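You operate a simulated robot arm through the tools that you are given. There is no shell and no other tool. Be economical: measure what you need, move in short steps, check, and stop when the job is done.

The job below is to be done with a simulated two-armed robot. You get a single attempt, and the scene is never put back.

JOB
Put the air hose away: nozzle in its holder, vented and wound in.
Fine: nozzle in its holder before the reel turns; shut the orange valve, slide the nozzle's orange collar down till the orange gauge is at zero, slide it up again, then turn the reel to its stop; moulds and regulator stay, open no other valve.

Only the result counts: the job must be done as asked and must still hold three seconds after the hand-in. Knocking over, shifting, dropping, spilling or breaking anything else fails it.

ROBOT AND FRAMES
Two 7-joint arms with two-finger grippers on one trunk, on a base that drives. Base frame: it is fixed to the floor where the robot stands at the start and does not move with it; the origin is under the middle of the robot, x ahead of it, y to its left, z up. Units: cm, degrees, N and s.
The left shoulder is at the start at [7.8, 15.1, 98.8], the right one opposite. With the tool pointing down near the work surface each hand reaches from about 34 to 80 cm from the robot's upright axis, wherever it stands, measured 20 degrees to its own side. Places, roughly: black branch valve handle [70, 30, 100]; blue branch valve handle [70, 50, 100]; filter drain handle [60, 90, 90]; hose reel [70, -10, 110]; inside of the black holder [50, 10, 70]; orange branch valve handle [70, 20, 100]; orange collar [50, -10, 80]; orange gauge [80, 20, 120]; red main valve handle [70, 100, 100]; regulator knob [70, 80, 110]; white branch valve handle [70, 40, 100]. Payload 2.54 kg a hand.
The tool frame of a hand sits at the grasp point between the pads (the TCP): z along the fingers, y along the line on which they close. The tips reach 3 cm beyond it. The gripper opens to 11.6 cm. The gripper's body begins 9.5 cm behind the TCP.
Orientation is told as [roll, pitch, yaw] about the base's x, y, z axes, in that order, counted from this pose: with the fingers straight down and closing along the base's y, the tool's x points along the base's -x, its y along +y and its z along -z.

CONTROLS
- The arms move only by the tool step_arm. It takes "left_plan", "right_plan" or both (then of equal length, played together; a hand with none holds still); each is a list of rows, each a list of 7 numbers: the gripper command, from -1 (fully open) to 1 (shut), values between in proportion, then the shift along the tool's x, y, z in cm, then the turn, a rotation vector about the tool's x, y, z in degrees. In form: [[jaw, dx, dy, dz, ax, ay, az], ...]. A call has 1 to 8 rows; each row is the pose to reach, as a shift and turn from the pose commanded when the call began, along the tool's axes at that moment. Each row takes 0.2 s and may step no farther than 5 cm and 8.6 degrees from the row before; otherwise, or with a gripper value out of range, the whole call is refused. Where a pose cannot be reached the arm comes as near as it can. A force on the tool above 90 N (or 10 N above the force at the start of the call, whichever is more), or a blocked arm, ends the call early, and 0.2 s more pass. Each finger travels about 7.2 cm/s and halts on what it meets, pressing with about 24 N; the grip force reading is that of the motor and also rises with nothing between the fingers. The clock runs only during rows and for 0.2 s after the last one: add rows that repeat a pose to give the fingers time. The reply holds the time, the measured pose of the TCP, the force on the tool along the base axes, the opening and the grip force, in the units named above and with some noise, with the torque about the TCP (base axes, N m) and any sound that the robot's microphone picked up.
- Cameras (640 x 400 px; columns grow to the right, rows downward): "scene" is now at [16.22, 0.16, 113.62]; the picture's right is [0.02, -1.00, 0.00], its down [-0.30, -0.01, -0.95] and it looks along [0.95, 0.02, -0.30] (base axes); focal length 214 px, centre (320, 200). "left" rides on the left gripper at [6.9, 1.5, -12.2] in its tool frame; the picture's right is [-0.22, 0.98, 0.00], its down [-0.83, -0.18, -0.53] and it looks along [-0.52, -0.11, 0.85] (tool axes); focal length 251 px, centre (320, 200). "right" rides on the right gripper at [6.9, -1.5, -12.2] in its tool frame; the picture's right is [0.21, 0.98, 0.00], its down [-0.83, 0.18, -0.53] and it looks along [-0.52, 0.11, 0.85] (tool axes); focal length 251 px, centre (320, 200).
- grab_frame(camera): a new picture of that camera. The clock stands still meanwhile.
- slide_trunk(by): slides the trunk up (or, below 0, down) by that many cm; the arms and the scene camera ride with it, the base frame stays. It gives what a move gives, with no picture.
- drive_base(legs): drives the robot by 1 to 6 legs, each [ahead, left, turn to the left] in cm, cm and degrees, along the robot's own axes; the way and the turn of a leg run together, so that a leg with both is an arc; at most 150 cm and 180 degrees a leg. The arms and the cameras ride along, it lands a little off, and it stops where it bumps. It gives what a move gives.
- aim_head(pan, tilt): turns the head with the scene camera to pan (to the left, within 80 degrees either way) and tilt (down, from -29 to 69), counted from straight ahead of the robot. It gives what a move gives.
- probe_pixels(camera, pixels): for up to 12 pixels [column, row] of the newest picture of that camera ("zoom" is the newest enlarged one), the place [x, y, z] in the base frame of the surface seen there, good to about 0.3 cm. The clock stands still meanwhile.
- enlarge(camera, box): a new picture of the part [left, top, right, bottom] of that camera's present view, enlarged. The clock stands still meanwhile.
- finish_job(): hands the job in; it is judged then, once.

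Keep the steps short. Do not move on a guess: measure, check each grasp and each placing, and mend mistakes. In all there are 80 turns and 58 pictures (those below and enlarged ones count). Leave the grippers open and the arms clear of the work at the hand-in unless told otherwise, and finish with a single line.

The tools are called after "Call:" as a command line: name --argument value ..., lists and objects as JSON in quotes. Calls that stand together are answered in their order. step_arm: Moves the arms, as the interface text tells. Its arguments: {"type":"object","properties":{"left_plan":{"type":"array","items":{"type":"array","items":{"type":"number"}}},"right_plan":{"type":"array","items":{"type":"array","items":{"type":"number"}}}},"required":[]} The other tools are called the same way: slide_trunk (by) slides the trunk up or down; drive_base (legs) drives the base; aim_head (pan, tilt) turns the head that bears the scene camera; grab_frame (camera) takes a picture; probe_pixels (camera, pixels) gives the place of the surface under pixels of a picture; enlarge (camera, box) takes an enlarged picture of a part of a camera's view; finish_job () hands the job in.

At the start:

```text
t: 0.0
left_eef_pos: [43.84, 19.92, 99.95]
left_ee_rot: [-0.1, 0.1, 0.2]
left_force: [-0.5, 0.6, -0.3]
left_torque: [0.0, 0.02, 0.01]
left_grip_width: 11.59
left_grip_force: 0.1
right_eef_pos: [37.03, -17.13, 99.95]
right_ee_rot: [-0.1, 0.0, 0.0]
right_force: [0.1, -0.1, 0.0]
right_torque: [-0.03, 0.01, -0.02]
right_grip_width: 11.61
right_grip_force: 0.1
trunk travel left (down, up): [-22.5, 6.4]
robot x, y, heading: [0.11, -0.04, 0.1]
head pan, tilt: [1.1, 17.6]
```

scene: 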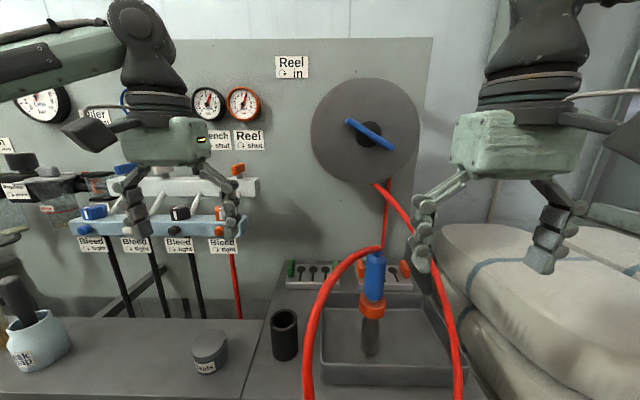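
right: 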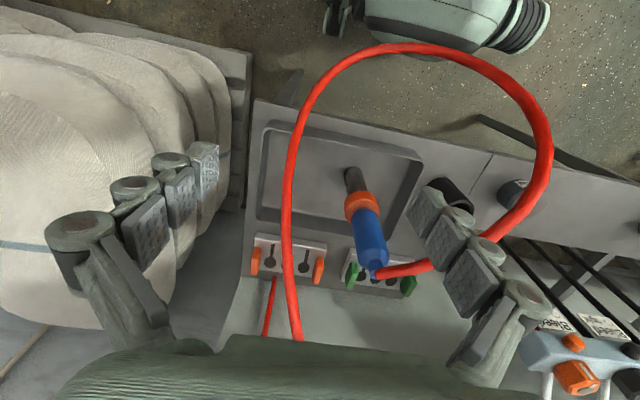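
left: 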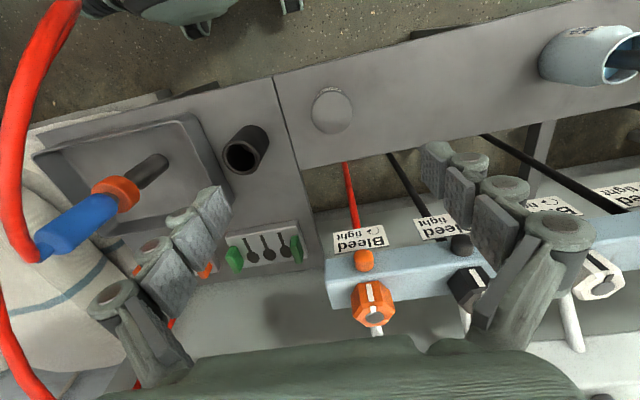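

I see the nozzle (blue grip, orange collar) lying or standing in the tray, the black holder cup at about (285,335), and the orange valves at about (230,215). I'll enlarge the label and valve area and the nozzle area.

Call:
enlarge --camera "scene" --box '[60, 70, 300, 270]'

Call:
enlarge --camera "scene" --box '[240, 220, 480, 400]'

Call:
enlarge --camera "left" --box '[310, 200, 430, 360]'

```text
2.00 times, centred on (180, 170) of scene
```

zoom: 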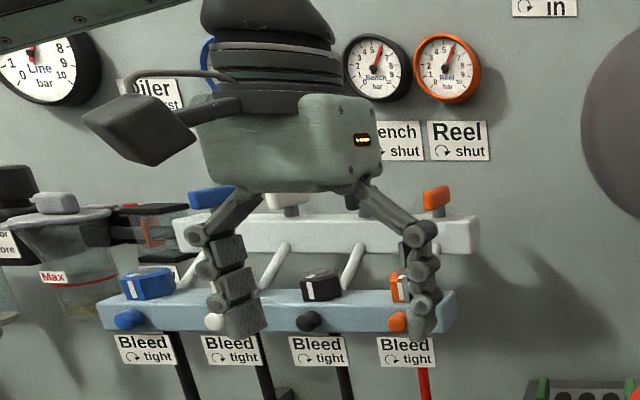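

```text
2.22 times, centred on (360, 310) of scene
```

zoom: 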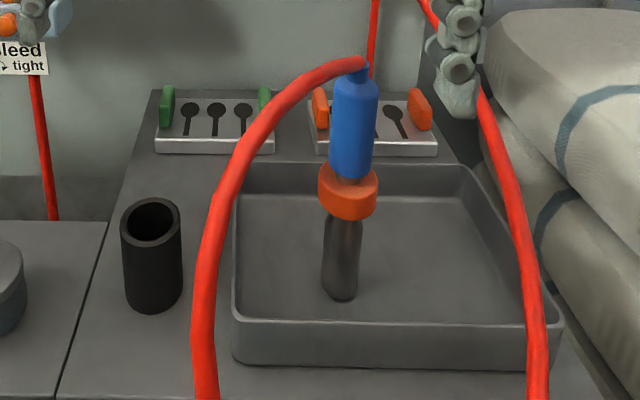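

```text
2.50 times, centred on (370, 280) of left
```

zoom: 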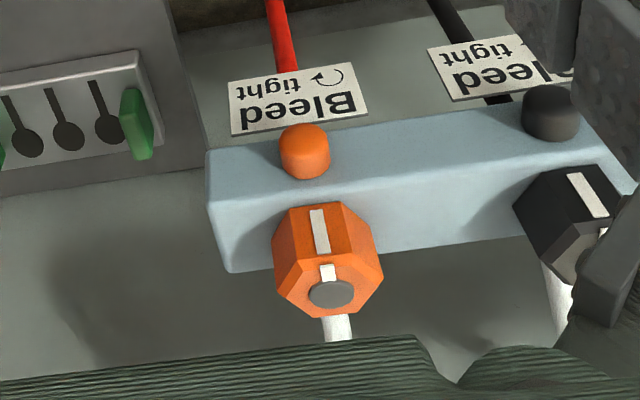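

The left arm hides the upper rail. I'll probe the orange parts, the nozzle, the holder and the reel.

Call:
probe_pixels --camera "left" --pixels '[[371, 299], [374, 316], [362, 260], [358, 290], [391, 301], [371, 332], [340, 270], [465, 290]]'

Call:
probe_pixels --camera "scene" --pixels '[[238, 170], [255, 187], [375, 262], [376, 275], [373, 308], [370, 345], [285, 316], [285, 345], [368, 142], [350, 122], [390, 147], [243, 103]]'

Call:
probe_pixels --camera "zoom" --pixels '[[320, 232], [328, 272], [332, 293], [280, 240], [378, 240], [305, 150]]'

```text
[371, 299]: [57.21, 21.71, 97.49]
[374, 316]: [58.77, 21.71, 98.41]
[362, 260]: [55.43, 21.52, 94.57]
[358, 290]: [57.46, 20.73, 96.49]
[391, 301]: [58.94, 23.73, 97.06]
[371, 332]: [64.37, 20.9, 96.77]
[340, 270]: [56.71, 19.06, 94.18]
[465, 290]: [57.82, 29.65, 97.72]
```

```text
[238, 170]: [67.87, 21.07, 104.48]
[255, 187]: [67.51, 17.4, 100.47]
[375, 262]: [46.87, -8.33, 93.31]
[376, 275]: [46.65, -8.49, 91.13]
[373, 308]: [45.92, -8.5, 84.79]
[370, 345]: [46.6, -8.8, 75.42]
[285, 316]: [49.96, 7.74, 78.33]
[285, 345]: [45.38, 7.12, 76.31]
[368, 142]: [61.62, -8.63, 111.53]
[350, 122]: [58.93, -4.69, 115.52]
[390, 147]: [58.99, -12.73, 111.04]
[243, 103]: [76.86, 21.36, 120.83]
```

```text
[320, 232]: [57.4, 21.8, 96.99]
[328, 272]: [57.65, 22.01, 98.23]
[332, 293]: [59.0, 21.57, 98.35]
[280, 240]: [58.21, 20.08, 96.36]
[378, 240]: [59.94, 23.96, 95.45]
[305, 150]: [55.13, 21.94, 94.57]
```

The probed positions suggest the tab on the white rail [68,21,104] is the branch valve (label "Reel ↷ shut"), and the octagonal knob on the lower rail is a bleed. I'll move the left hand 16 cm to the left to see clearly.

Call:
step_arm --left_plan '[[-1, 2, 5, 0, 0, 0, 0], [-1, 4, 10, 0, 0, 0, 0], [-1, 4, 14, 0, 0, 0, 0], [-1, 4, 18, 0, 0, 0, 0]]'

Call:
enlarge --camera "scene" --box '[160, 70, 320, 270]'

Call:
grab_frame --camera "scene"

```text
refused: row 1 steps farther than a row can; nothing moved
```

```text
2.00 times, centred on (240, 170) of scene
```

zoom: 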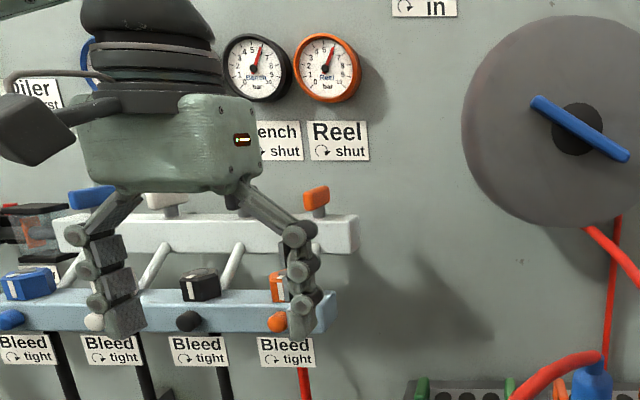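

```text
50 pictures are left
```

scene: 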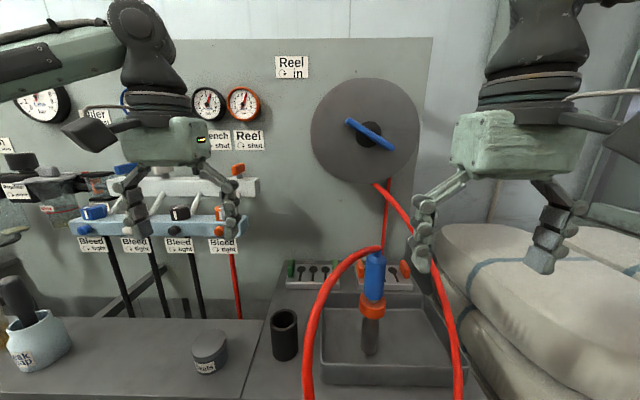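

The diagonal step was over 5 cm and was refused, so I'll shorten the rows.

Call:
step_arm --left_plan '[[-1, 1, 4, 0, 0, 0, 0], [-1, 2, 8, 0, 0, 0, 0], [-1, 3, 12, 0, 0, 0, 0], [-1, 4, 16, 0, 0, 0, 0], [-1, 4, 20, 0, 0, 0, 0]]'

Call:
enlarge --camera "scene" --box '[140, 120, 300, 260]'

```text
t: 1.2
left_eef_pos: [39.89, 39.83, 99.97]
left_ee_rot: [0.0, 0.1, 0.0]
left_force: [-0.2, 0.2, -0.3]
left_torque: [-0.02, 0.0, -0.01]
left_grip_width: 11.59
left_grip_force: 0.0
right_eef_pos: [36.98, -16.89, 99.96]
right_ee_rot: [0.0, 0.0, 0.0]
right_force: [-0.6, -0.4, -0.3]
right_torque: [-0.02, 0.03, 0.0]
right_grip_width: 11.59
right_grip_force: 0.1
trunk travel left (down, up): [-22.5, 6.4]
robot x, y, heading: [-0.04, -0.02, 0.2]
head pan, tilt: [1.1, 17.6]
```

```text
2.86 times, centred on (220, 190) of scene
```

zoom: 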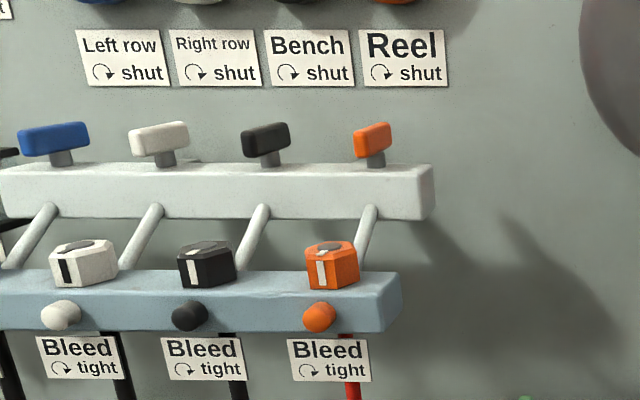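

Now it's clear: the orange T-handle on the white rail is "Reel ↷ shut" and turns about a vertical stem. The lower knobs are bleeds and I'll leave them alone. I'll measure the T-handle.

Call:
probe_pixels --camera "zoom" --pixels '[[356, 140], [362, 130], [388, 126], [375, 142], [388, 145], [376, 160], [246, 142], [285, 130], [22, 140], [84, 130], [372, 127], [430, 190]]'

Call:
enlarge --camera "scene" --box '[220, 150, 270, 190]'

```text
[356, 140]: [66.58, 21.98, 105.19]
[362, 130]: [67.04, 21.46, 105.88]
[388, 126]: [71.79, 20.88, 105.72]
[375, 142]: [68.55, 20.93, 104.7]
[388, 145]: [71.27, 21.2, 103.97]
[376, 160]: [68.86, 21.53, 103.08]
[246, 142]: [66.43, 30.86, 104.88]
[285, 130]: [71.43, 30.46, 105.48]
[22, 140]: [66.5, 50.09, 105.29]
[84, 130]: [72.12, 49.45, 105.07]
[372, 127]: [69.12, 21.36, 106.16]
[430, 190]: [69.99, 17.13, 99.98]
```

```text
10.00 times, centred on (245, 170) of scene
```

zoom: 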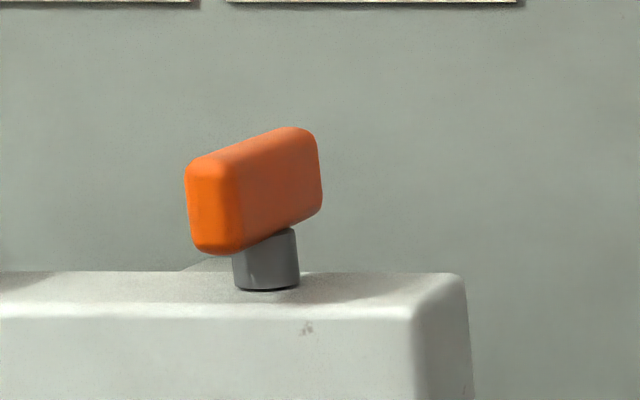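

The T-handle is centred near [69.2,21.4,105] and lies along x. Now I'll measure the nozzle, the hose path and the holder.

Call:
enlarge --camera "scene" --box '[255, 230, 415, 370]'

Call:
probe_pixels --camera "zoom" --pixels '[[445, 145], [508, 145], [480, 80], [480, 180], [430, 305], [504, 305], [472, 285], [468, 340], [470, 460], [70, 350], [160, 350], [115, 328]]'

Call:
probe_pixels --camera "scene" --pixels '[[370, 249], [350, 256], [330, 280], [316, 320], [309, 370], [456, 370], [437, 295], [400, 208], [378, 186], [364, 353], [340, 330], [300, 365]]'

Call:
probe_pixels --camera "right" --pixels '[[420, 48], [535, 110], [500, 225], [420, 268], [375, 270], [320, 110], [288, 250], [352, 180], [362, 200], [372, 240], [450, 195]]'

```text
2.86 times, centred on (335, 300) of scene
```

zoom: 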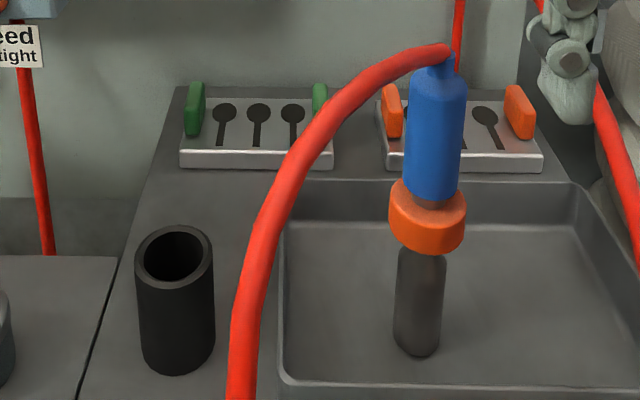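

```text
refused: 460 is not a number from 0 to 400
```

```text
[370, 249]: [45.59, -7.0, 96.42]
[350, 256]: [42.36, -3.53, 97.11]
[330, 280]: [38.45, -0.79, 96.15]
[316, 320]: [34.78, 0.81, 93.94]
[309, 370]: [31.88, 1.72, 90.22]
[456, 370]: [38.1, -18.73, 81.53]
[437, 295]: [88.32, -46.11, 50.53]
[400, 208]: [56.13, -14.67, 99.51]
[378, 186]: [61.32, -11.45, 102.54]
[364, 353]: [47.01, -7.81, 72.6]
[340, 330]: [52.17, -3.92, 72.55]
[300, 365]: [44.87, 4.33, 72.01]
```

```text
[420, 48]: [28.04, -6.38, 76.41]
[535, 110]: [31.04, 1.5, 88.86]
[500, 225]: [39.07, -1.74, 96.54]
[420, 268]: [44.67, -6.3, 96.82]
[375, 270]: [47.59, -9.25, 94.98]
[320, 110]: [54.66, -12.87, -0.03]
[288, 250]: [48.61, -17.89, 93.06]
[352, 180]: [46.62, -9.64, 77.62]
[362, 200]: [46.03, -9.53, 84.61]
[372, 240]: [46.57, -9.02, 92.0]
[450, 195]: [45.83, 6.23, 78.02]
```

Call:
probe_pixels --camera "zoom" --pixels '[[408, 145], [462, 145], [435, 90], [432, 175], [392, 220], [463, 225], [428, 240], [428, 202], [420, 270], [418, 345], [174, 228], [174, 284]]'

Call:
enlarge --camera "right" --box '[330, 140, 480, 290]'

```text
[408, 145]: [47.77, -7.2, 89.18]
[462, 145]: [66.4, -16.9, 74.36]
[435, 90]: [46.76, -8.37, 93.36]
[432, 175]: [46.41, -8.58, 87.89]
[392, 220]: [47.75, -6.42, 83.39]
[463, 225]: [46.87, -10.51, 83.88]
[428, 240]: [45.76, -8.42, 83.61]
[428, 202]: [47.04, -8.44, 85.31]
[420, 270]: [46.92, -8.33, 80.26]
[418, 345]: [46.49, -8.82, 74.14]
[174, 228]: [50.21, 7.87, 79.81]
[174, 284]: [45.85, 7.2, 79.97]
```

```text
2.67 times, centred on (405, 215) of right
```

zoom: 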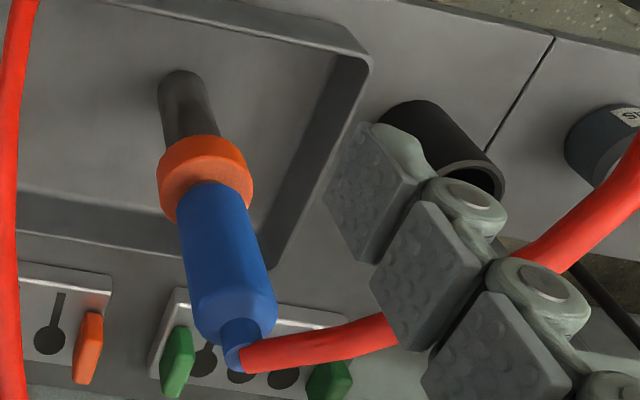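

The nozzle stands upright with its axis near [48.0,-8.6]. The blue body spans z 86.5–93.5, the collar z 82.5–85.3, and the tip is about 73. The hose leaves the top towards (-x,+y) at z≈97. The holder rim is at z 80, centred about [48,7.5].

I'll grip from above with yaw -45°, so the hose passes between the fingers. First I'll raise, turn and move the hand over the nozzle.

Call:
step_arm --right_plan '[[-1, 0, 0, -4, 0, 0, 7.5], [-1, -1, 0, -6, 0, 0, 15], [-1, -4, 2, -6, 0, 0, 22.5], [-1, -7, 4.5, -6, 0, 0, 30], [-1, -9, 6.5, -6, 0, 0, 37.5], [-1, -11, 8.3, -6, 0, 0, 45], [-1, -11, 8.3, -6, 0, 0, 45]]'

Call:
grab_frame --camera "right"

Call:
grab_frame --camera "scene"

```text
t: 2.8
left_eef_pos: [39.88, 39.73, 99.91]
left_ee_rot: [0.1, 0.0, -0.1]
left_force: [-0.3, -0.2, 0.3]
left_torque: [-0.04, -0.01, 0.0]
left_grip_width: 11.59
left_grip_force: 0.1
right_eef_pos: [47.01, -11.06, 105.59]
right_ee_rot: [0.0, 0.1, -45.2]
right_force: [0.1, 0.0, 0.2]
right_torque: [-0.03, -0.02, 0.01]
right_grip_width: 11.61
right_grip_force: 0.2
right hand out of reach, approached as far as the arm can: row 6, 7
trunk travel left (down, up): [-22.5, 6.4]
robot x, y, heading: [0.04, 0.17, 0.1]
head pan, tilt: [1.1, 17.6]
```

```text
45 pictures are left
```

right: 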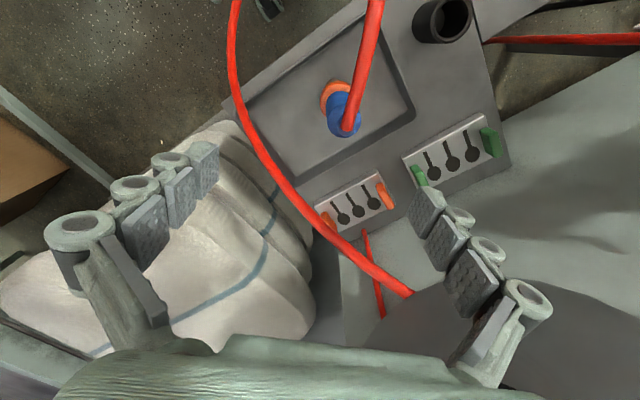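

```text
44 pictures are left
```

scene: 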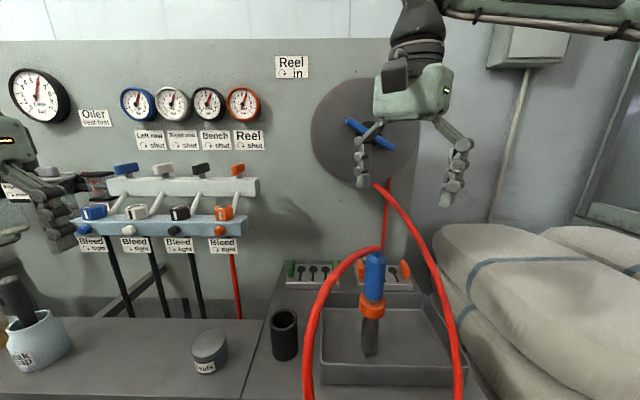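

The right wrist can't reach yaw -45° there. The left arm suits it better, since it crosses inward. I'll take the right hand back out and bring the left hand across while turning it -45°.

Call:
step_arm --right_plan '[[-1, 0, -3, 0, 0, 0, -7.5], [-1, 0, -6, 0, 0, 0, -15], [-1, 0, -9, 0, 0, 0, -22.5], [-1, -0.5, -12, 0, 0, 0, -30], [-1, -0.5, -15, 0, 0, 0, -37.5], [-1, -0.5, -18, 0, 0, 0, -45], [-1, -0.5, -20, 0, 0, 0, -45]]' --left_plan '[[-1, 0, -4, -1, 0, 0, 7.5], [-1, 0, -8, -2, 0, 0, 15], [-1, 0, -12, -3, 0, 0, 22.5], [-1, 0, -16, -4, 0, 0, 30], [-1, -1, -20, -5, 0, 0, 37.5], [-1, -2, -24, -6, 0, 0, 45], [-1, -3, -28, -6, 0, 0, 45]]'

```text
t: 4.4
left_eef_pos: [42.77, 11.78, 106.21]
left_ee_rot: [-0.1, 0.0, -45.0]
left_force: [0.1, 0.8, -0.6]
left_torque: [0.01, -0.01, 0.0]
left_grip_width: 11.58
left_grip_force: 0.0
right_eef_pos: [33.41, -25.59, 105.54]
right_ee_rot: [0.1, 0.0, 0.2]
right_force: [-0.1, -1.1, 0.6]
right_torque: [-0.01, -0.02, -0.04]
right_grip_width: 11.58
right_grip_force: 0.2
trunk travel left (down, up): [-22.5, 6.4]
robot x, y, heading: [-0.16, -0.11, 0.1]
head pan, tilt: [1.1, 17.6]
```

Both moved as planned. Now the left hand goes over the nozzle at [48,-8.6], still at z 106.

Call:
step_arm --left_plan '[[-1, -3.6, -2.15, 0, 0, 0, 0], [-1, -7.2, -4.3, 0, 0, 0, 0], [-1, -10.8, -6.45, 0, 0, 0, 0], [-1, -14.4, -8.6, 0, 0, 0, 0], [-1, -18.1, -10.74, 0, 0, 0, 0], [-1, -18.1, -10.74, 0, 0, 0, 0]]'

Call:
grab_frame --camera "left"

```text
t: 5.8
left_eef_pos: [48.07, -8.41, 106.15]
left_ee_rot: [-0.1, 0.0, -44.9]
left_force: [0.3, -0.1, -0.2]
left_torque: [0.01, 0.01, -0.02]
left_grip_width: 11.58
left_grip_force: 0.1
right_eef_pos: [33.32, -25.41, 105.49]
right_ee_rot: [0.0, 0.0, -0.1]
right_force: [-0.3, 0.2, 0.2]
right_torque: [0.0, 0.0, 0.0]
right_grip_width: 11.61
right_grip_force: 0.2
trunk travel left (down, up): [-22.5, 6.4]
robot x, y, heading: [-0.32, -0.0, 0.2]
head pan, tilt: [1.1, 17.6]
```

```text
43 pictures are left
```

left: 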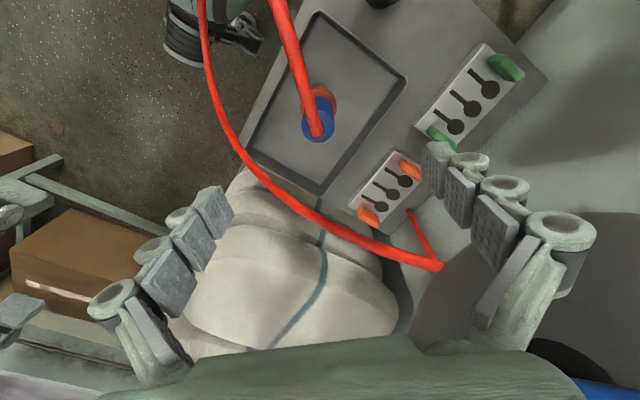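

The left hand is over the nozzle and the hose runs between the fingers. I'll descend to z≈98 first and check.

Call:
step_arm --left_plan '[[-1, 0, 0, 4, 0, 0, 0], [-1, 0, 0, 8, 0, 0, 0], [-1, 0, 0, 8, 0, 0, 0]]'

Call:
grab_frame --camera "left"

Call:
probe_pixels --camera "left" --pixels '[[320, 150], [300, 150], [340, 150]]'

Call:
enlarge --camera "scene" --box '[255, 130, 455, 330]'

```text
t: 6.6
left_eef_pos: [48.15, -8.47, 98.21]
left_ee_rot: [0.0, 0.0, -44.9]
left_force: [0.4, -0.6, 0.0]
left_torque: [0.03, 0.01, 0.0]
left_grip_width: 11.6
left_grip_force: 0.1
right_eef_pos: [33.2, -25.54, 105.55]
right_ee_rot: [0.0, 0.0, 0.0]
right_force: [0.3, -0.3, 0.3]
right_torque: [-0.01, 0.0, 0.02]
right_grip_width: 11.58
right_grip_force: 0.0
trunk travel left (down, up): [-22.5, 6.4]
robot x, y, heading: [-0.21, -0.28, 0.2]
head pan, tilt: [1.1, 17.6]
```

```text
42 pictures are left
```

left: 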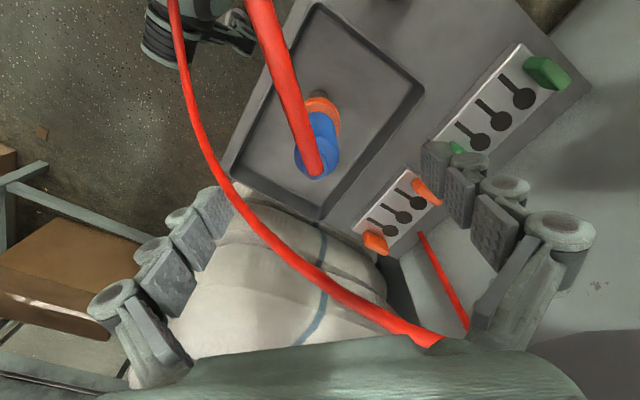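

```text
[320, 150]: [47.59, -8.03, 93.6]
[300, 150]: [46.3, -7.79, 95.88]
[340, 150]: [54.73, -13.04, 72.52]
```

```text
2.00 times, centred on (355, 230) of scene
```

zoom: 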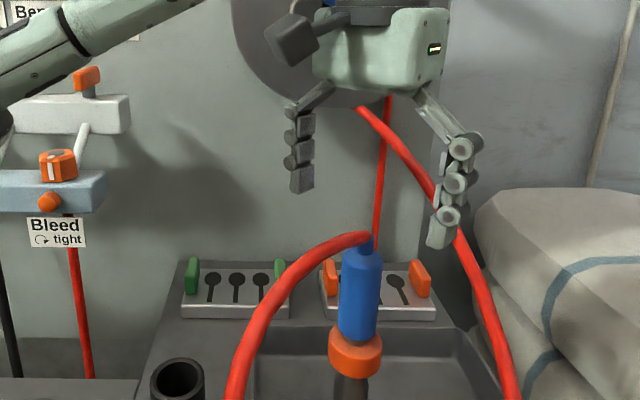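

It's aligned. I'll descend to z≈90.6 (palm 100, hose top below 98) with the jaw narrowed to about 6 cm.

Call:
step_arm --left_plan '[[-0.3, 0, 0, 3, 0, 0, 0], [-0.1, 0, 0, 6, 0, 0, 0], [-0.1, 0, 0, 7.6, 0, 0, 0], [-0.1, 0, 0, 7.6, 0, 0, 0]]'

Call:
grab_frame --camera "left"

Call:
enlarge --camera "scene" --box '[275, 180, 475, 350]'

```text
t: 7.6
left_eef_pos: [48.12, -8.57, 90.32]
left_ee_rot: [-0.1, 0.1, -45.0]
left_force: [-0.5, 1.0, -0.7]
left_torque: [0.0, 0.0, 0.0]
left_grip_width: 6.37
left_grip_force: 0.0
right_eef_pos: [33.5, -25.46, 105.6]
right_ee_rot: [0.0, 0.0, 0.0]
right_force: [0.4, 0.5, -0.3]
right_torque: [0.02, 0.01, 0.0]
right_grip_width: 11.59
right_grip_force: 0.1
trunk travel left (down, up): [-22.5, 6.4]
robot x, y, heading: [-0.23, -0.12, -0.0]
head pan, tilt: [1.1, 17.6]
```

```text
40 pictures are left
```

left: 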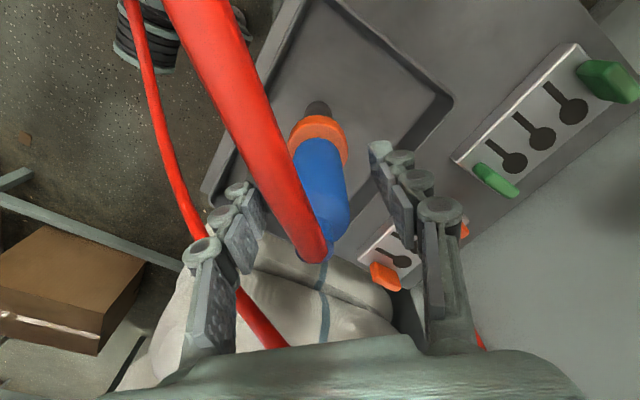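

```text
2.35 times, centred on (375, 265) of scene
```

zoom: 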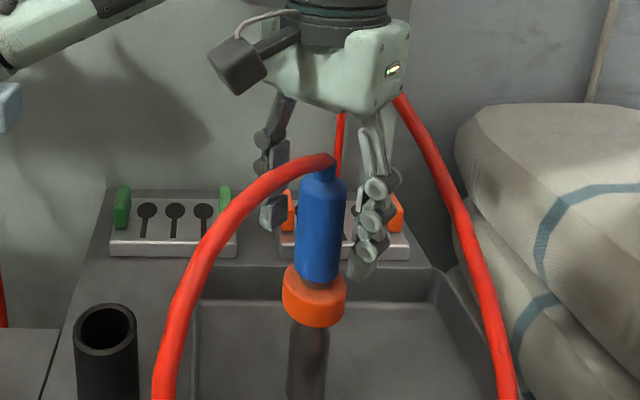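

The blue body sits between the fingers. I'll close the jaw.

Call:
step_arm --left_plan '[[1, 0, 0, 0, 0, 0, 0], [1, 0, 0, 0, 0, 0, 0], [1, 0, 0, 0, 0, 0, 0]]'

```text
t: 8.4
left_eef_pos: [48.14, -8.47, 90.33]
left_ee_rot: [0.0, 0.0, -44.8]
left_force: [0.6, 0.0, -0.1]
left_torque: [-0.03, 0.02, 0.0]
left_grip_width: 3.31
left_grip_force: 24.3
right_eef_pos: [33.46, -25.5, 105.56]
right_ee_rot: [0.0, 0.0, 0.0]
right_force: [0.3, -0.3, -0.4]
right_torque: [0.01, 0.01, -0.01]
right_grip_width: 11.62
right_grip_force: 0.0
trunk travel left (down, up): [-22.5, 6.4]
robot x, y, heading: [0.23, 0.48, 0.1]
head pan, tilt: [1.1, 17.6]
```

It's held: width 3.3 cm, 24 N. Now I'll lift 9.5 cm.

Call:
step_arm --left_plan '[[1, 0, 0, -2, 0, 0, 0], [1, 0, 0, -4, 0, 0, 0], [1, 0, 0, -6, 0, 0, 0], [1, 0, 0, -8, 0, 0, 0], [1, 0, 0, -10, 0, 0, 0], [1, 0, 0, -10, 0, 0, 0]]'

Call:
grab_frame --camera "scene"

```text
t: 9.8
left_eef_pos: [48.13, -8.47, 100.28]
left_ee_rot: [-0.1, 0.1, -45.0]
left_force: [-0.9, 0.4, -3.7]
left_torque: [0.04, 0.03, 0.01]
left_grip_width: 3.31
left_grip_force: 23.8
right_eef_pos: [33.43, -25.5, 105.67]
right_ee_rot: [0.0, 0.0, -0.1]
right_force: [-0.8, 0.5, -0.6]
right_torque: [0.0, 0.0, 0.01]
right_grip_width: 11.59
right_grip_force: 0.1
trunk travel left (down, up): [-22.5, 6.4]
robot x, y, heading: [-0.18, 0.02, 0.0]
head pan, tilt: [1.1, 17.6]
```

```text
38 pictures are left
```

scene: 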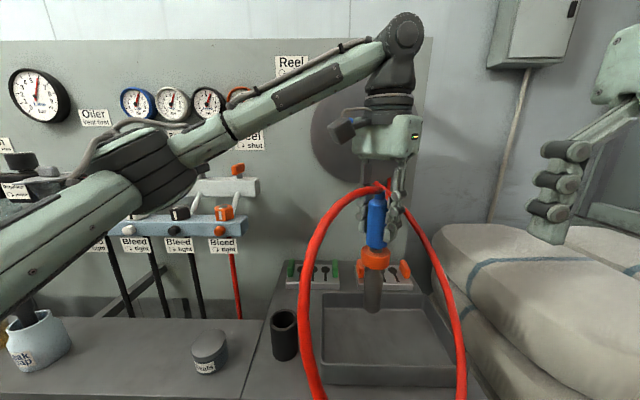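

It's lifted upright. Before moving over the holder, I'll measure the rim precisely.

Call:
enlarge --camera "scene" --box '[260, 300, 310, 370]'

```text
5.71 times, centred on (285, 335) of scene
```

zoom: 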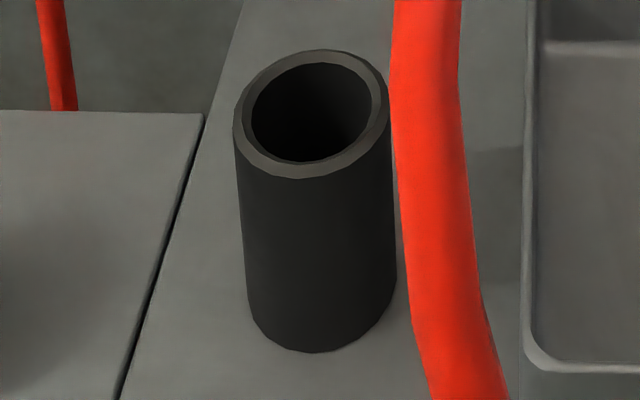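

Call:
probe_pixels --camera "zoom" --pixels '[[243, 115], [382, 100], [310, 58], [312, 168], [265, 85], [365, 140], [265, 148], [360, 70], [310, 130], [320, 348]]'

Call:
enlarge --camera "scene" --box '[340, 180, 420, 320]'

Call:
probe_pixels --camera "zoom" --pixels '[[318, 200], [305, 255], [307, 230], [307, 290], [305, 355], [312, 180], [290, 300], [327, 300]]'

```text
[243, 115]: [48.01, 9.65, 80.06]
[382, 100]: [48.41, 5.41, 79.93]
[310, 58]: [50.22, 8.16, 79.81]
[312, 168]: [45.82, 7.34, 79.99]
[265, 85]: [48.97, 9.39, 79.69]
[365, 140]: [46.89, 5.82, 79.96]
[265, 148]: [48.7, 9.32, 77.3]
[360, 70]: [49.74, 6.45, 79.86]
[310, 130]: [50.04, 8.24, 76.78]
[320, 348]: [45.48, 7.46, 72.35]
```

```text
2.86 times, centred on (380, 250) of scene
```

zoom: 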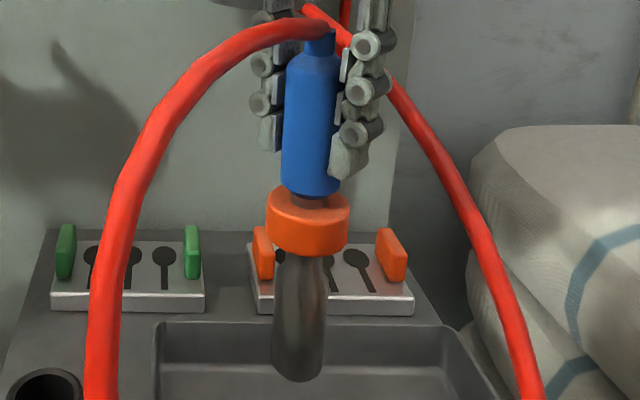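

```text
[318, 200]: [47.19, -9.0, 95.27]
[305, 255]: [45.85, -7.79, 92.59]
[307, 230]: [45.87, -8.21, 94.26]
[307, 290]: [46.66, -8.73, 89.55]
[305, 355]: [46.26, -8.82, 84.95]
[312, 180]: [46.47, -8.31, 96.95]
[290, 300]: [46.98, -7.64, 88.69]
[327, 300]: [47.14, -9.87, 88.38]
```

The holder centre is [48.0,7.5] with inner radius about 1.8. I'll carry the nozzle over it (tip about z 82.5–83) and check.

Call:
step_arm --left_plan '[[1, 2.28, 2.28, 0, 0, 0, 0], [1, 4.56, 4.56, 0, 0, 0, 0], [1, 6.84, 6.84, 0, 0, 0, 0], [1, 9.12, 9.12, 0, 0, 0, 0], [1, 11.4, 11.4, 0, 0, 0, 0], [1, 11.4, 11.4, 0, 0, 0, 0]]'

Call:
enlarge --camera "scene" --box '[235, 200, 335, 370]'

Call:
probe_pixels --camera "zoom" --pixels '[[320, 260], [320, 235], [305, 245], [335, 245], [320, 290], [320, 330], [320, 180], [320, 100]]'

```text
t: 11.2
left_eef_pos: [48.11, 7.65, 100.43]
left_ee_rot: [-0.2, 0.0, -45.0]
left_force: [0.0, -0.5, -4.2]
left_torque: [0.0, -0.01, 0.02]
left_grip_width: 3.29
left_grip_force: 24.3
right_eef_pos: [33.36, -25.51, 105.56]
right_ee_rot: [0.1, 0.0, -0.1]
right_force: [0.2, 0.7, 0.4]
right_torque: [0.01, 0.02, 0.01]
right_grip_width: 11.59
right_grip_force: 0.1
trunk travel left (down, up): [-22.5, 6.4]
robot x, y, heading: [-0.15, -0.18, -0.2]
head pan, tilt: [1.1, 17.6]
```

```text
2.35 times, centred on (285, 285) of scene
```

zoom: 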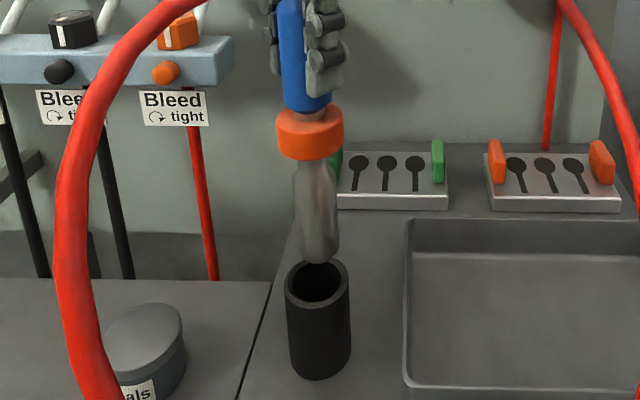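

```text
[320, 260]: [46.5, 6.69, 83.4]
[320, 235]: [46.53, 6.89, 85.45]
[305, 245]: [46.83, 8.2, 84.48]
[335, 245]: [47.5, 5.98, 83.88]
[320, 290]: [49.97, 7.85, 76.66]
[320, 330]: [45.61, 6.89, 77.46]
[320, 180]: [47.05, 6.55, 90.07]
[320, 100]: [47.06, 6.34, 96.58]
```

The tip is about 0.3 cm short in x and y. I'll shift it (+0.3,+0.3) and lower 5 cm into the holder.

Call:
step_arm --left_plan '[[1, 0, 0.4, 0, 0, 0, 0], [1, 0, 0.4, 1.5, 0, 0, 0], [1, 0, 0.4, 3, 0, 0, 0], [1, 0, 0.4, 4, 0, 0, 0], [1, 0, 0.4, 5, 0, 0, 0], [1, 0, 0.4, 5, 0, 0, 0]]'

Call:
enlarge --camera "scene" --box '[235, 200, 335, 370]'

```text
t: 12.6
left_eef_pos: [48.4, 7.91, 95.49]
left_ee_rot: [-0.1, 0.0, -45.0]
left_force: [-1.8, 0.0, -3.9]
left_torque: [0.05, 0.11, 0.01]
left_grip_width: 3.28
left_grip_force: 23.9
right_eef_pos: [33.44, -25.49, 105.54]
right_ee_rot: [0.1, 0.0, 0.0]
right_force: [-0.2, 0.1, -0.5]
right_torque: [0.0, 0.01, 0.04]
right_grip_width: 11.59
right_grip_force: 0.0
trunk travel left (down, up): [-22.5, 6.4]
robot x, y, heading: [0.07, -0.1, 0.1]
head pan, tilt: [1.1, 17.6]
```

```text
2.35 times, centred on (285, 285) of scene
```

zoom: 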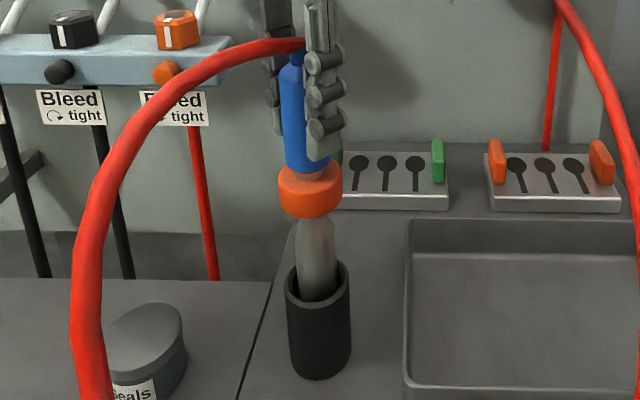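

The tip is inside. I'll keep lowering in small steps and watch the force.

Call:
step_arm --left_plan '[[1, 0, -0.2, 1, 0, 0, 0], [1, 0, -0.2, 2, 0, 0, 0], [1, 0, -0.2, 3, 0, 0, 0], [1, 0, -0.2, 3.8, 0, 0, 0], [1, 0, -0.2, 3.8, 0, 0, 0]]'

Call:
enlarge --camera "scene" --box '[235, 200, 335, 370]'

```text
t: 13.8
left_eef_pos: [48.15, 7.71, 91.54]
left_ee_rot: [-0.2, 0.0, -45.0]
left_force: [-0.3, -0.1, -3.6]
left_torque: [0.01, 0.02, -0.02]
left_grip_width: 3.27
left_grip_force: 24.8
right_eef_pos: [33.43, -25.48, 105.52]
right_ee_rot: [0.0, -0.1, 0.0]
right_force: [0.9, 0.2, 0.6]
right_torque: [0.01, -0.01, -0.01]
right_grip_width: 11.6
right_grip_force: 0.0
trunk travel left (down, up): [-22.5, 6.4]
robot x, y, heading: [0.0, 0.27, -0.1]
head pan, tilt: [1.1, 17.6]
```

```text
2.35 times, centred on (285, 285) of scene
```

zoom: 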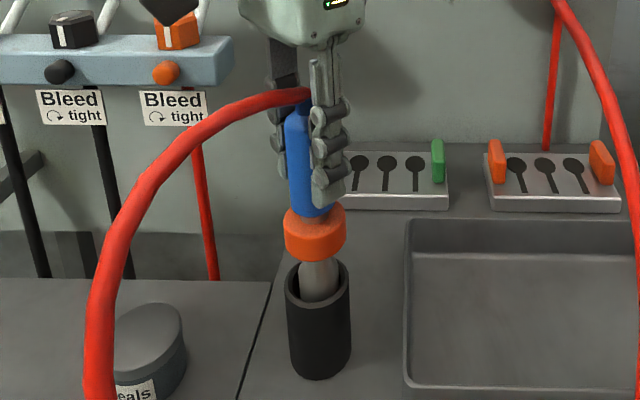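

It isn't bottomed yet, since the load is still the 3.6 N weight. I'll lower up to 2 cm more.

Call:
step_arm --left_plan '[[1, 0, 0, 0.5, 0, 0, 0], [1, 0, 0, 1.0, 0, 0, 0], [1, 0, 0, 1.3, 0, 0, 0], [1, 0, 0, 1.3, 0, 0, 0]]'

```text
t: 14.8
left_eef_pos: [48.14, 7.65, 90.55]
left_ee_rot: [0.0, -0.1, -44.8]
left_force: [-0.3, -2.2, 16.6]
left_torque: [-0.07, -0.05, 0.03]
left_grip_width: 3.35
left_grip_force: 24.0
right_eef_pos: [33.14, -25.46, 105.67]
right_ee_rot: [0.0, -0.1, -0.1]
right_force: [0.5, 0.4, 0.0]
right_torque: [0.01, 0.01, 0.0]
right_grip_width: 11.6
right_grip_force: 0.0
trunk travel left (down, up): [-22.5, 6.4]
robot x, y, heading: [0.13, -0.18, -0.1]
head pan, tilt: [1.1, 17.6]
```

It has bottomed (16.6 N upward). I'll release gently and check that it stands.

Call:
step_arm --left_plan '[[0.3, 0, 0, 1.0, 0, 0, 0], [-0.1, 0, 0, 1.0, 0, 0, 0], [-0.1, 0, 0, 1.0, 0, 0, 0]]'

Call:
grab_frame --camera "left"

Call:
enlarge --camera "scene" --box '[235, 200, 335, 370]'

```text
t: 15.6
left_eef_pos: [48.27, 7.75, 89.26]
left_ee_rot: [-0.1, -0.1, -44.9]
left_force: [0.5, 0.2, 0.1]
left_torque: [-0.01, -0.01, 0.01]
left_grip_width: 6.38
left_grip_force: 0.1
right_eef_pos: [33.38, -25.41, 105.64]
right_ee_rot: [0.0, 0.0, 0.0]
right_force: [-0.1, 0.0, 0.3]
right_torque: [-0.03, 0.02, -0.02]
right_grip_width: 11.6
right_grip_force: 0.0
trunk travel left (down, up): [-22.5, 6.4]
robot x, y, heading: [0.34, -0.09, -0.2]
head pan, tilt: [1.1, 17.6]
```

```text
32 pictures are left
```

left: 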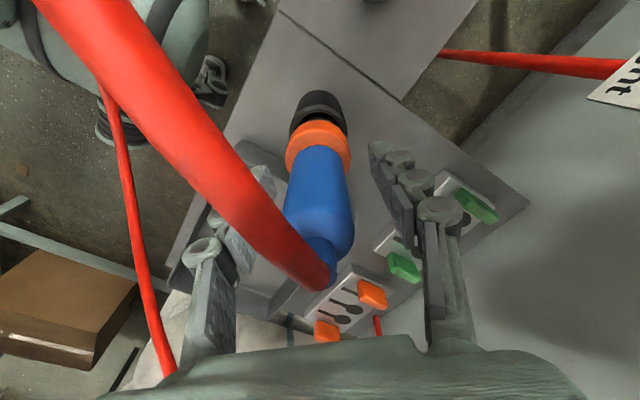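

```text
2.35 times, centred on (285, 285) of scene
```

zoom: 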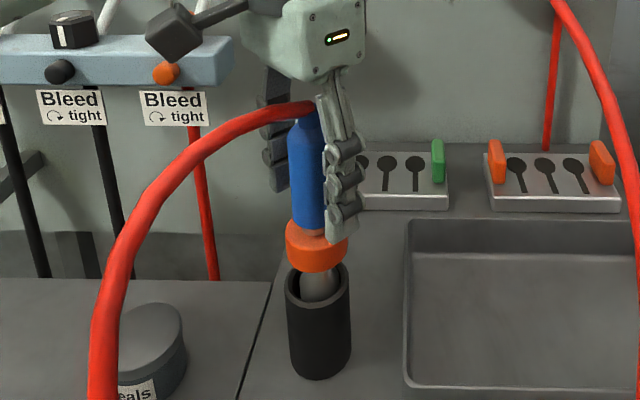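

The nozzle stands in the holder with the collar up and about 2 cm above the rim. I'll lift the left hand straight up off it.

Call:
step_arm --left_plan '[[-0.2, 0, 0, -4, 0, 0, 0], [-0.2, 0, 0, -8, 0, 0, 0], [-0.2, 0, 0, -12, 0, 0, 0], [-0.2, 0, 0, -16, 0, 0, 0], [-0.2, 0, 0, -20, 0, 0, 0], [-0.2, 0, 0, -24, 0, 0, 0], [-0.2, 0, 0, -26, 0, 0, 0]]'

```text
t: 17.2
left_eef_pos: [48.11, 7.74, 115.49]
left_ee_rot: [0.0, -0.1, -44.9]
left_force: [-0.4, 0.5, -0.2]
left_torque: [0.01, 0.01, 0.0]
left_grip_width: 6.95
left_grip_force: 0.1
right_eef_pos: [33.37, -25.35, 105.62]
right_ee_rot: [0.0, -0.1, 0.0]
right_force: [-0.2, -0.4, 0.2]
right_torque: [0.02, 0.0, -0.03]
right_grip_width: 11.6
right_grip_force: 0.1
trunk travel left (down, up): [-22.5, 6.4]
robot x, y, heading: [0.04, -0.58, -0.2]
head pan, tilt: [1.1, 17.6]
```

Now I'll move towards the T-handle: to about [62,21.4,115], turning back to yaw 0.

Call:
step_arm --left_plan '[[-0.2, 0, 3.25, 0, 0, 0, -7.5], [-0.2, 0, 6.5, 0, 0, 0, -15], [-0.2, 0, 9.75, 0, 0, 0, -22.5], [-0.2, 0, 13, 0, 0, 0, -30], [-0.2, 0, 16.25, 0, 0, 0, -37.5], [-0.2, -0.1, 19.5, 0, 0, 0, -45], [-0.2, -0.1, 19.5, 0, 0, 0, -45]]'

Call:
grab_frame --camera "left"

Call:
grab_frame --camera "scene"

```text
t: 18.8
left_eef_pos: [62.05, 21.53, 115.26]
left_ee_rot: [-0.1, 0.1, 0.1]
left_force: [-0.2, -0.4, -0.2]
left_torque: [0.0, -0.01, -0.02]
left_grip_width: 6.96
left_grip_force: 0.0
right_eef_pos: [33.22, -25.48, 105.63]
right_ee_rot: [0.1, 0.0, 0.1]
right_force: [-0.7, 0.3, -0.4]
right_torque: [-0.01, 0.03, 0.03]
right_grip_width: 11.63
right_grip_force: 0.1
trunk travel left (down, up): [-22.5, 6.4]
robot x, y, heading: [0.07, -0.17, -0.1]
head pan, tilt: [1.1, 17.6]
```

```text
30 pictures are left
```

left: 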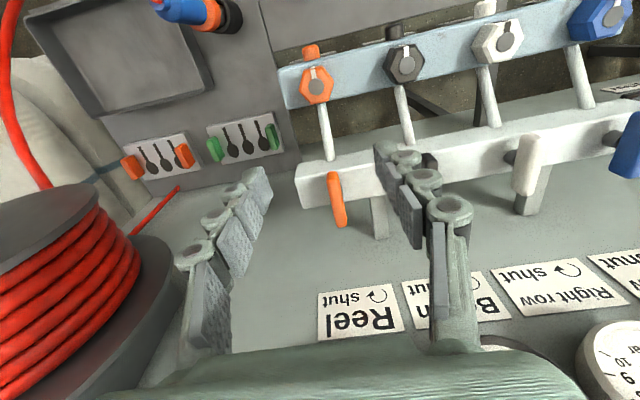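

```text
29 pictures are left
```

scene: 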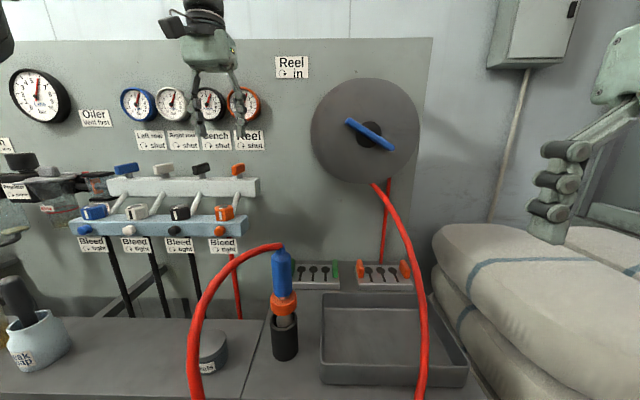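

I'm above the T-handle and can see it in the left camera at (338,200). I'll probe its faces.

Call:
probe_pixels --camera "left" --pixels '[[334, 178], [337, 190], [340, 218], [333, 185], [344, 218], [343, 195], [310, 175], [400, 182]]'

Call:
enlarge --camera "left" --box '[290, 140, 390, 240]'

Call:
probe_pixels --camera "zoom" --pixels '[[285, 130], [315, 130], [300, 150], [305, 250], [340, 330], [318, 330], [350, 250]]'

```text
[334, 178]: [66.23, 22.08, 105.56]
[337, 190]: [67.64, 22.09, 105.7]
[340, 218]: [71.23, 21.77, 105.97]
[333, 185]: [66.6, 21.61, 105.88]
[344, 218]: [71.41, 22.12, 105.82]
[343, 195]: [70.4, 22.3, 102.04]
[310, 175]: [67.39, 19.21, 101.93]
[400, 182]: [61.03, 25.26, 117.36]
```

```text
4.00 times, centred on (340, 190) of left
```

zoom: 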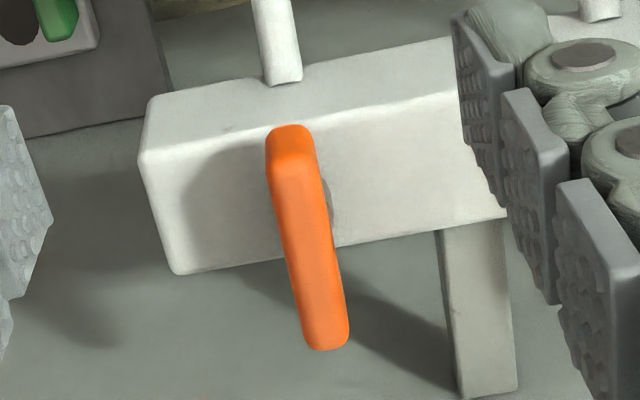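

```text
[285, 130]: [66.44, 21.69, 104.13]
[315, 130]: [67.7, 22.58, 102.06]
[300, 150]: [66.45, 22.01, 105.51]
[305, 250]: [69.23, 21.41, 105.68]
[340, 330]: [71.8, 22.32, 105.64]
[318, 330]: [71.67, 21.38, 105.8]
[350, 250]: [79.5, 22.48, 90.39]
```

The handle centre is [69.2,21.75], its top z 106 and the rail top 102. I'll go to TCP [69.2,21.75,106.1] with the jaw open about 7.

Call:
step_arm --left_plan '[[-0.2, -3.6, 0.1, 0, 0, 0, 0], [-0.2, -7.15, 0.2, 0, 0, 0, 0], [-0.2, -7.15, 0.2, 4, 0, 0, 0], [-0.2, -7.15, 0.2, 7, 0, 0, 0], [-0.2, -7.15, 0.2, 9.1, 0, 0, 0], [-0.2, -7.15, 0.2, 9.1, 0, 0, 0]]'

Call:
enlarge --camera "scene" --box '[180, 70, 300, 230]'

```text
t: 20.2
left_eef_pos: [69.34, 21.81, 106.12]
left_ee_rot: [0.0, 0.0, 0.1]
left_force: [0.1, 0.0, 0.1]
left_torque: [0.01, 0.0, -0.02]
left_grip_width: 6.96
left_grip_force: 0.0
left hand out of reach, approached as far as the arm can: row 1, 2, 3, 4
right_eef_pos: [33.32, -25.41, 105.63]
right_ee_rot: [-0.1, -0.1, -0.1]
right_force: [1.4, 0.4, 0.4]
right_torque: [0.0, 0.04, -0.01]
right_grip_width: 11.62
right_grip_force: 0.0
trunk travel left (down, up): [-22.5, 6.4]
robot x, y, heading: [0.04, -0.14, -0.1]
head pan, tilt: [1.1, 17.6]
```

```text
2.50 times, centred on (240, 150) of scene
```

zoom: 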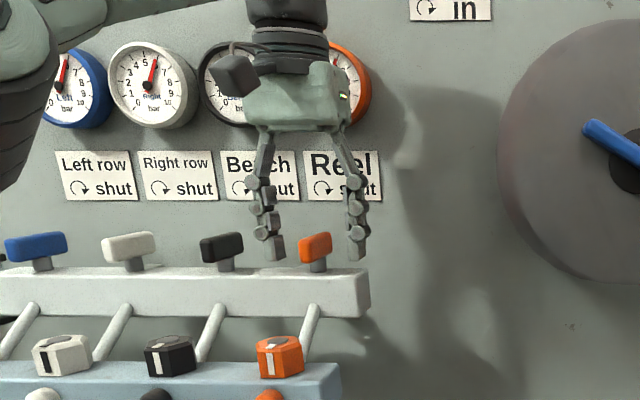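

The fingers straddle only the orange handle. I'll close on it.

Call:
step_arm --left_plan '[[1, 0, 0, 0, 0, 0, 0], [1, 0, 0, 0, 0, 0, 0], [1, 0, 0, 0, 0, 0, 0]]'

```text
t: 21.0
left_eef_pos: [69.18, 21.63, 106.13]
left_ee_rot: [-0.1, 0.1, 0.0]
left_force: [-1.6, -1.0, -1.7]
left_torque: [-0.03, -0.18, -0.06]
left_grip_width: 1.24
left_grip_force: 39.4
right_eef_pos: [33.3, -25.44, 105.61]
right_ee_rot: [0.0, 0.0, 0.0]
right_force: [-0.5, -0.6, -0.6]
right_torque: [0.02, 0.02, 0.0]
right_grip_width: 11.59
right_grip_force: 0.0
trunk travel left (down, up): [-22.5, 6.4]
robot x, y, heading: [0.12, -0.0, 0.0]
head pan, tilt: [1.1, 17.6]
```

It's gripped (1.24 cm). I'll turn it clockwise seen from above, which is + about tool z.

Call:
step_arm --left_plan '[[1, 0, 0, 0, 0, 0, 8], [1, 0, 0, 0, 0, 0, 16], [1, 0, 0, 0, 0, 0, 24], [1, 0, 0, 0, 0, 0, 32], [1, 0, 0, 0, 0, 0, 40], [1, 0, 0, 0, 0, 0, 40]]'

```text
t: 22.4
left_eef_pos: [69.12, 21.9, 106.18]
left_ee_rot: [0.0, -0.1, -39.9]
left_force: [11.6, 10.1, 6.9]
left_torque: [1.06, 0.58, 0.05]
left_grip_width: 1.23
left_grip_force: 39.4
right_eef_pos: [33.38, -25.35, 105.61]
right_ee_rot: [0.0, 0.0, 0.0]
right_force: [0.0, -0.3, -0.9]
right_torque: [-0.01, -0.04, 0.02]
right_grip_width: 11.61
right_grip_force: 0.0
trunk travel left (down, up): [-22.5, 6.4]
robot x, y, heading: [-0.01, -0.01, -0.1]
head pan, tilt: [1.1, 17.6]
```

It's turning, with a slight side load along +y tool. I'll ease 0.2 cm that way and continue.

Call:
step_arm --left_plan '[[1, 0, 0.2, 0, 0, 0, 8], [1, 0, 0.2, 0, 0, 0, 16], [1, 0, 0.2, 0, 0, 0, 24], [1, 0, 0.2, 0, 0, 0, 32], [1, 0, 0.2, 0, 0, 0, 40], [1, 0, 0.2, 0, 0, 0, 48], [1, 0, 0.2, 0, 0, 0, 50], [1, 0, 0.2, 0, 0, 0, 50]]'

Call:
enlarge --camera "scene" --box '[180, 70, 300, 230]'

```text
t: 24.2
left_eef_pos: [69.58, 21.99, 106.19]
left_ee_rot: [0.2, -0.1, -89.8]
left_force: [23.7, 13.8, 15.4]
left_torque: [0.5, -0.57, 0.03]
left_grip_width: 1.26
left_grip_force: 39.5
right_eef_pos: [33.39, -25.41, 105.54]
right_ee_rot: [-0.1, 0.1, 0.1]
right_force: [-0.4, -0.3, -0.2]
right_torque: [0.02, 0.01, -0.01]
right_grip_width: 11.6
right_grip_force: 0.1
trunk travel left (down, up): [-22.5, 6.4]
robot x, y, heading: [0.19, 0.14, -0.0]
head pan, tilt: [1.1, 17.6]
```

```text
2.50 times, centred on (240, 150) of scene
```

zoom: 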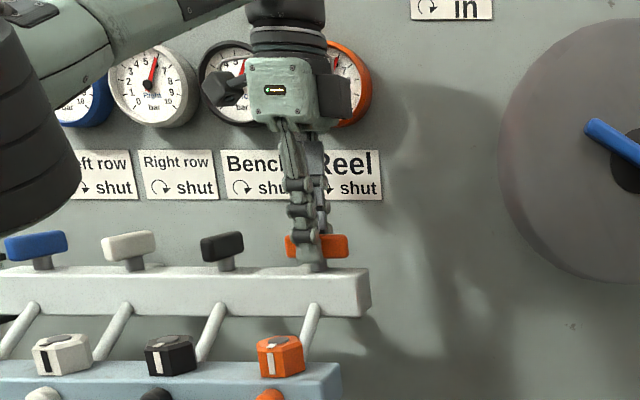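

The handle now lies across at 90°. I'll nudge slightly further to confirm the stop, easing towards the load (+x).

Call:
step_arm --left_plan '[[1, 0.1, 0.25, 0, 0, 0, 3], [1, 0.1, 0.25, 0, 0, 0, 6], [1, 0.1, 0.25, 0, 0, 0, 6]]'

```text
t: 25.0
left_eef_pos: [69.61, 21.98, 106.14]
left_ee_rot: [-0.1, 0.0, -96.1]
left_force: [4.2, 7.4, 7.0]
left_torque: [0.3, -0.11, 1.02]
left_grip_width: 1.4
left_grip_force: 40.2
right_eef_pos: [33.31, -25.5, 105.62]
right_ee_rot: [0.0, 0.0, 0.0]
right_force: [0.1, 0.2, 0.6]
right_torque: [0.01, 0.0, 0.01]
right_grip_width: 11.61
right_grip_force: 0.0
trunk travel left (down, up): [-22.5, 6.4]
robot x, y, heading: [0.13, -0.1, 0.1]
head pan, tilt: [1.1, 17.6]
```

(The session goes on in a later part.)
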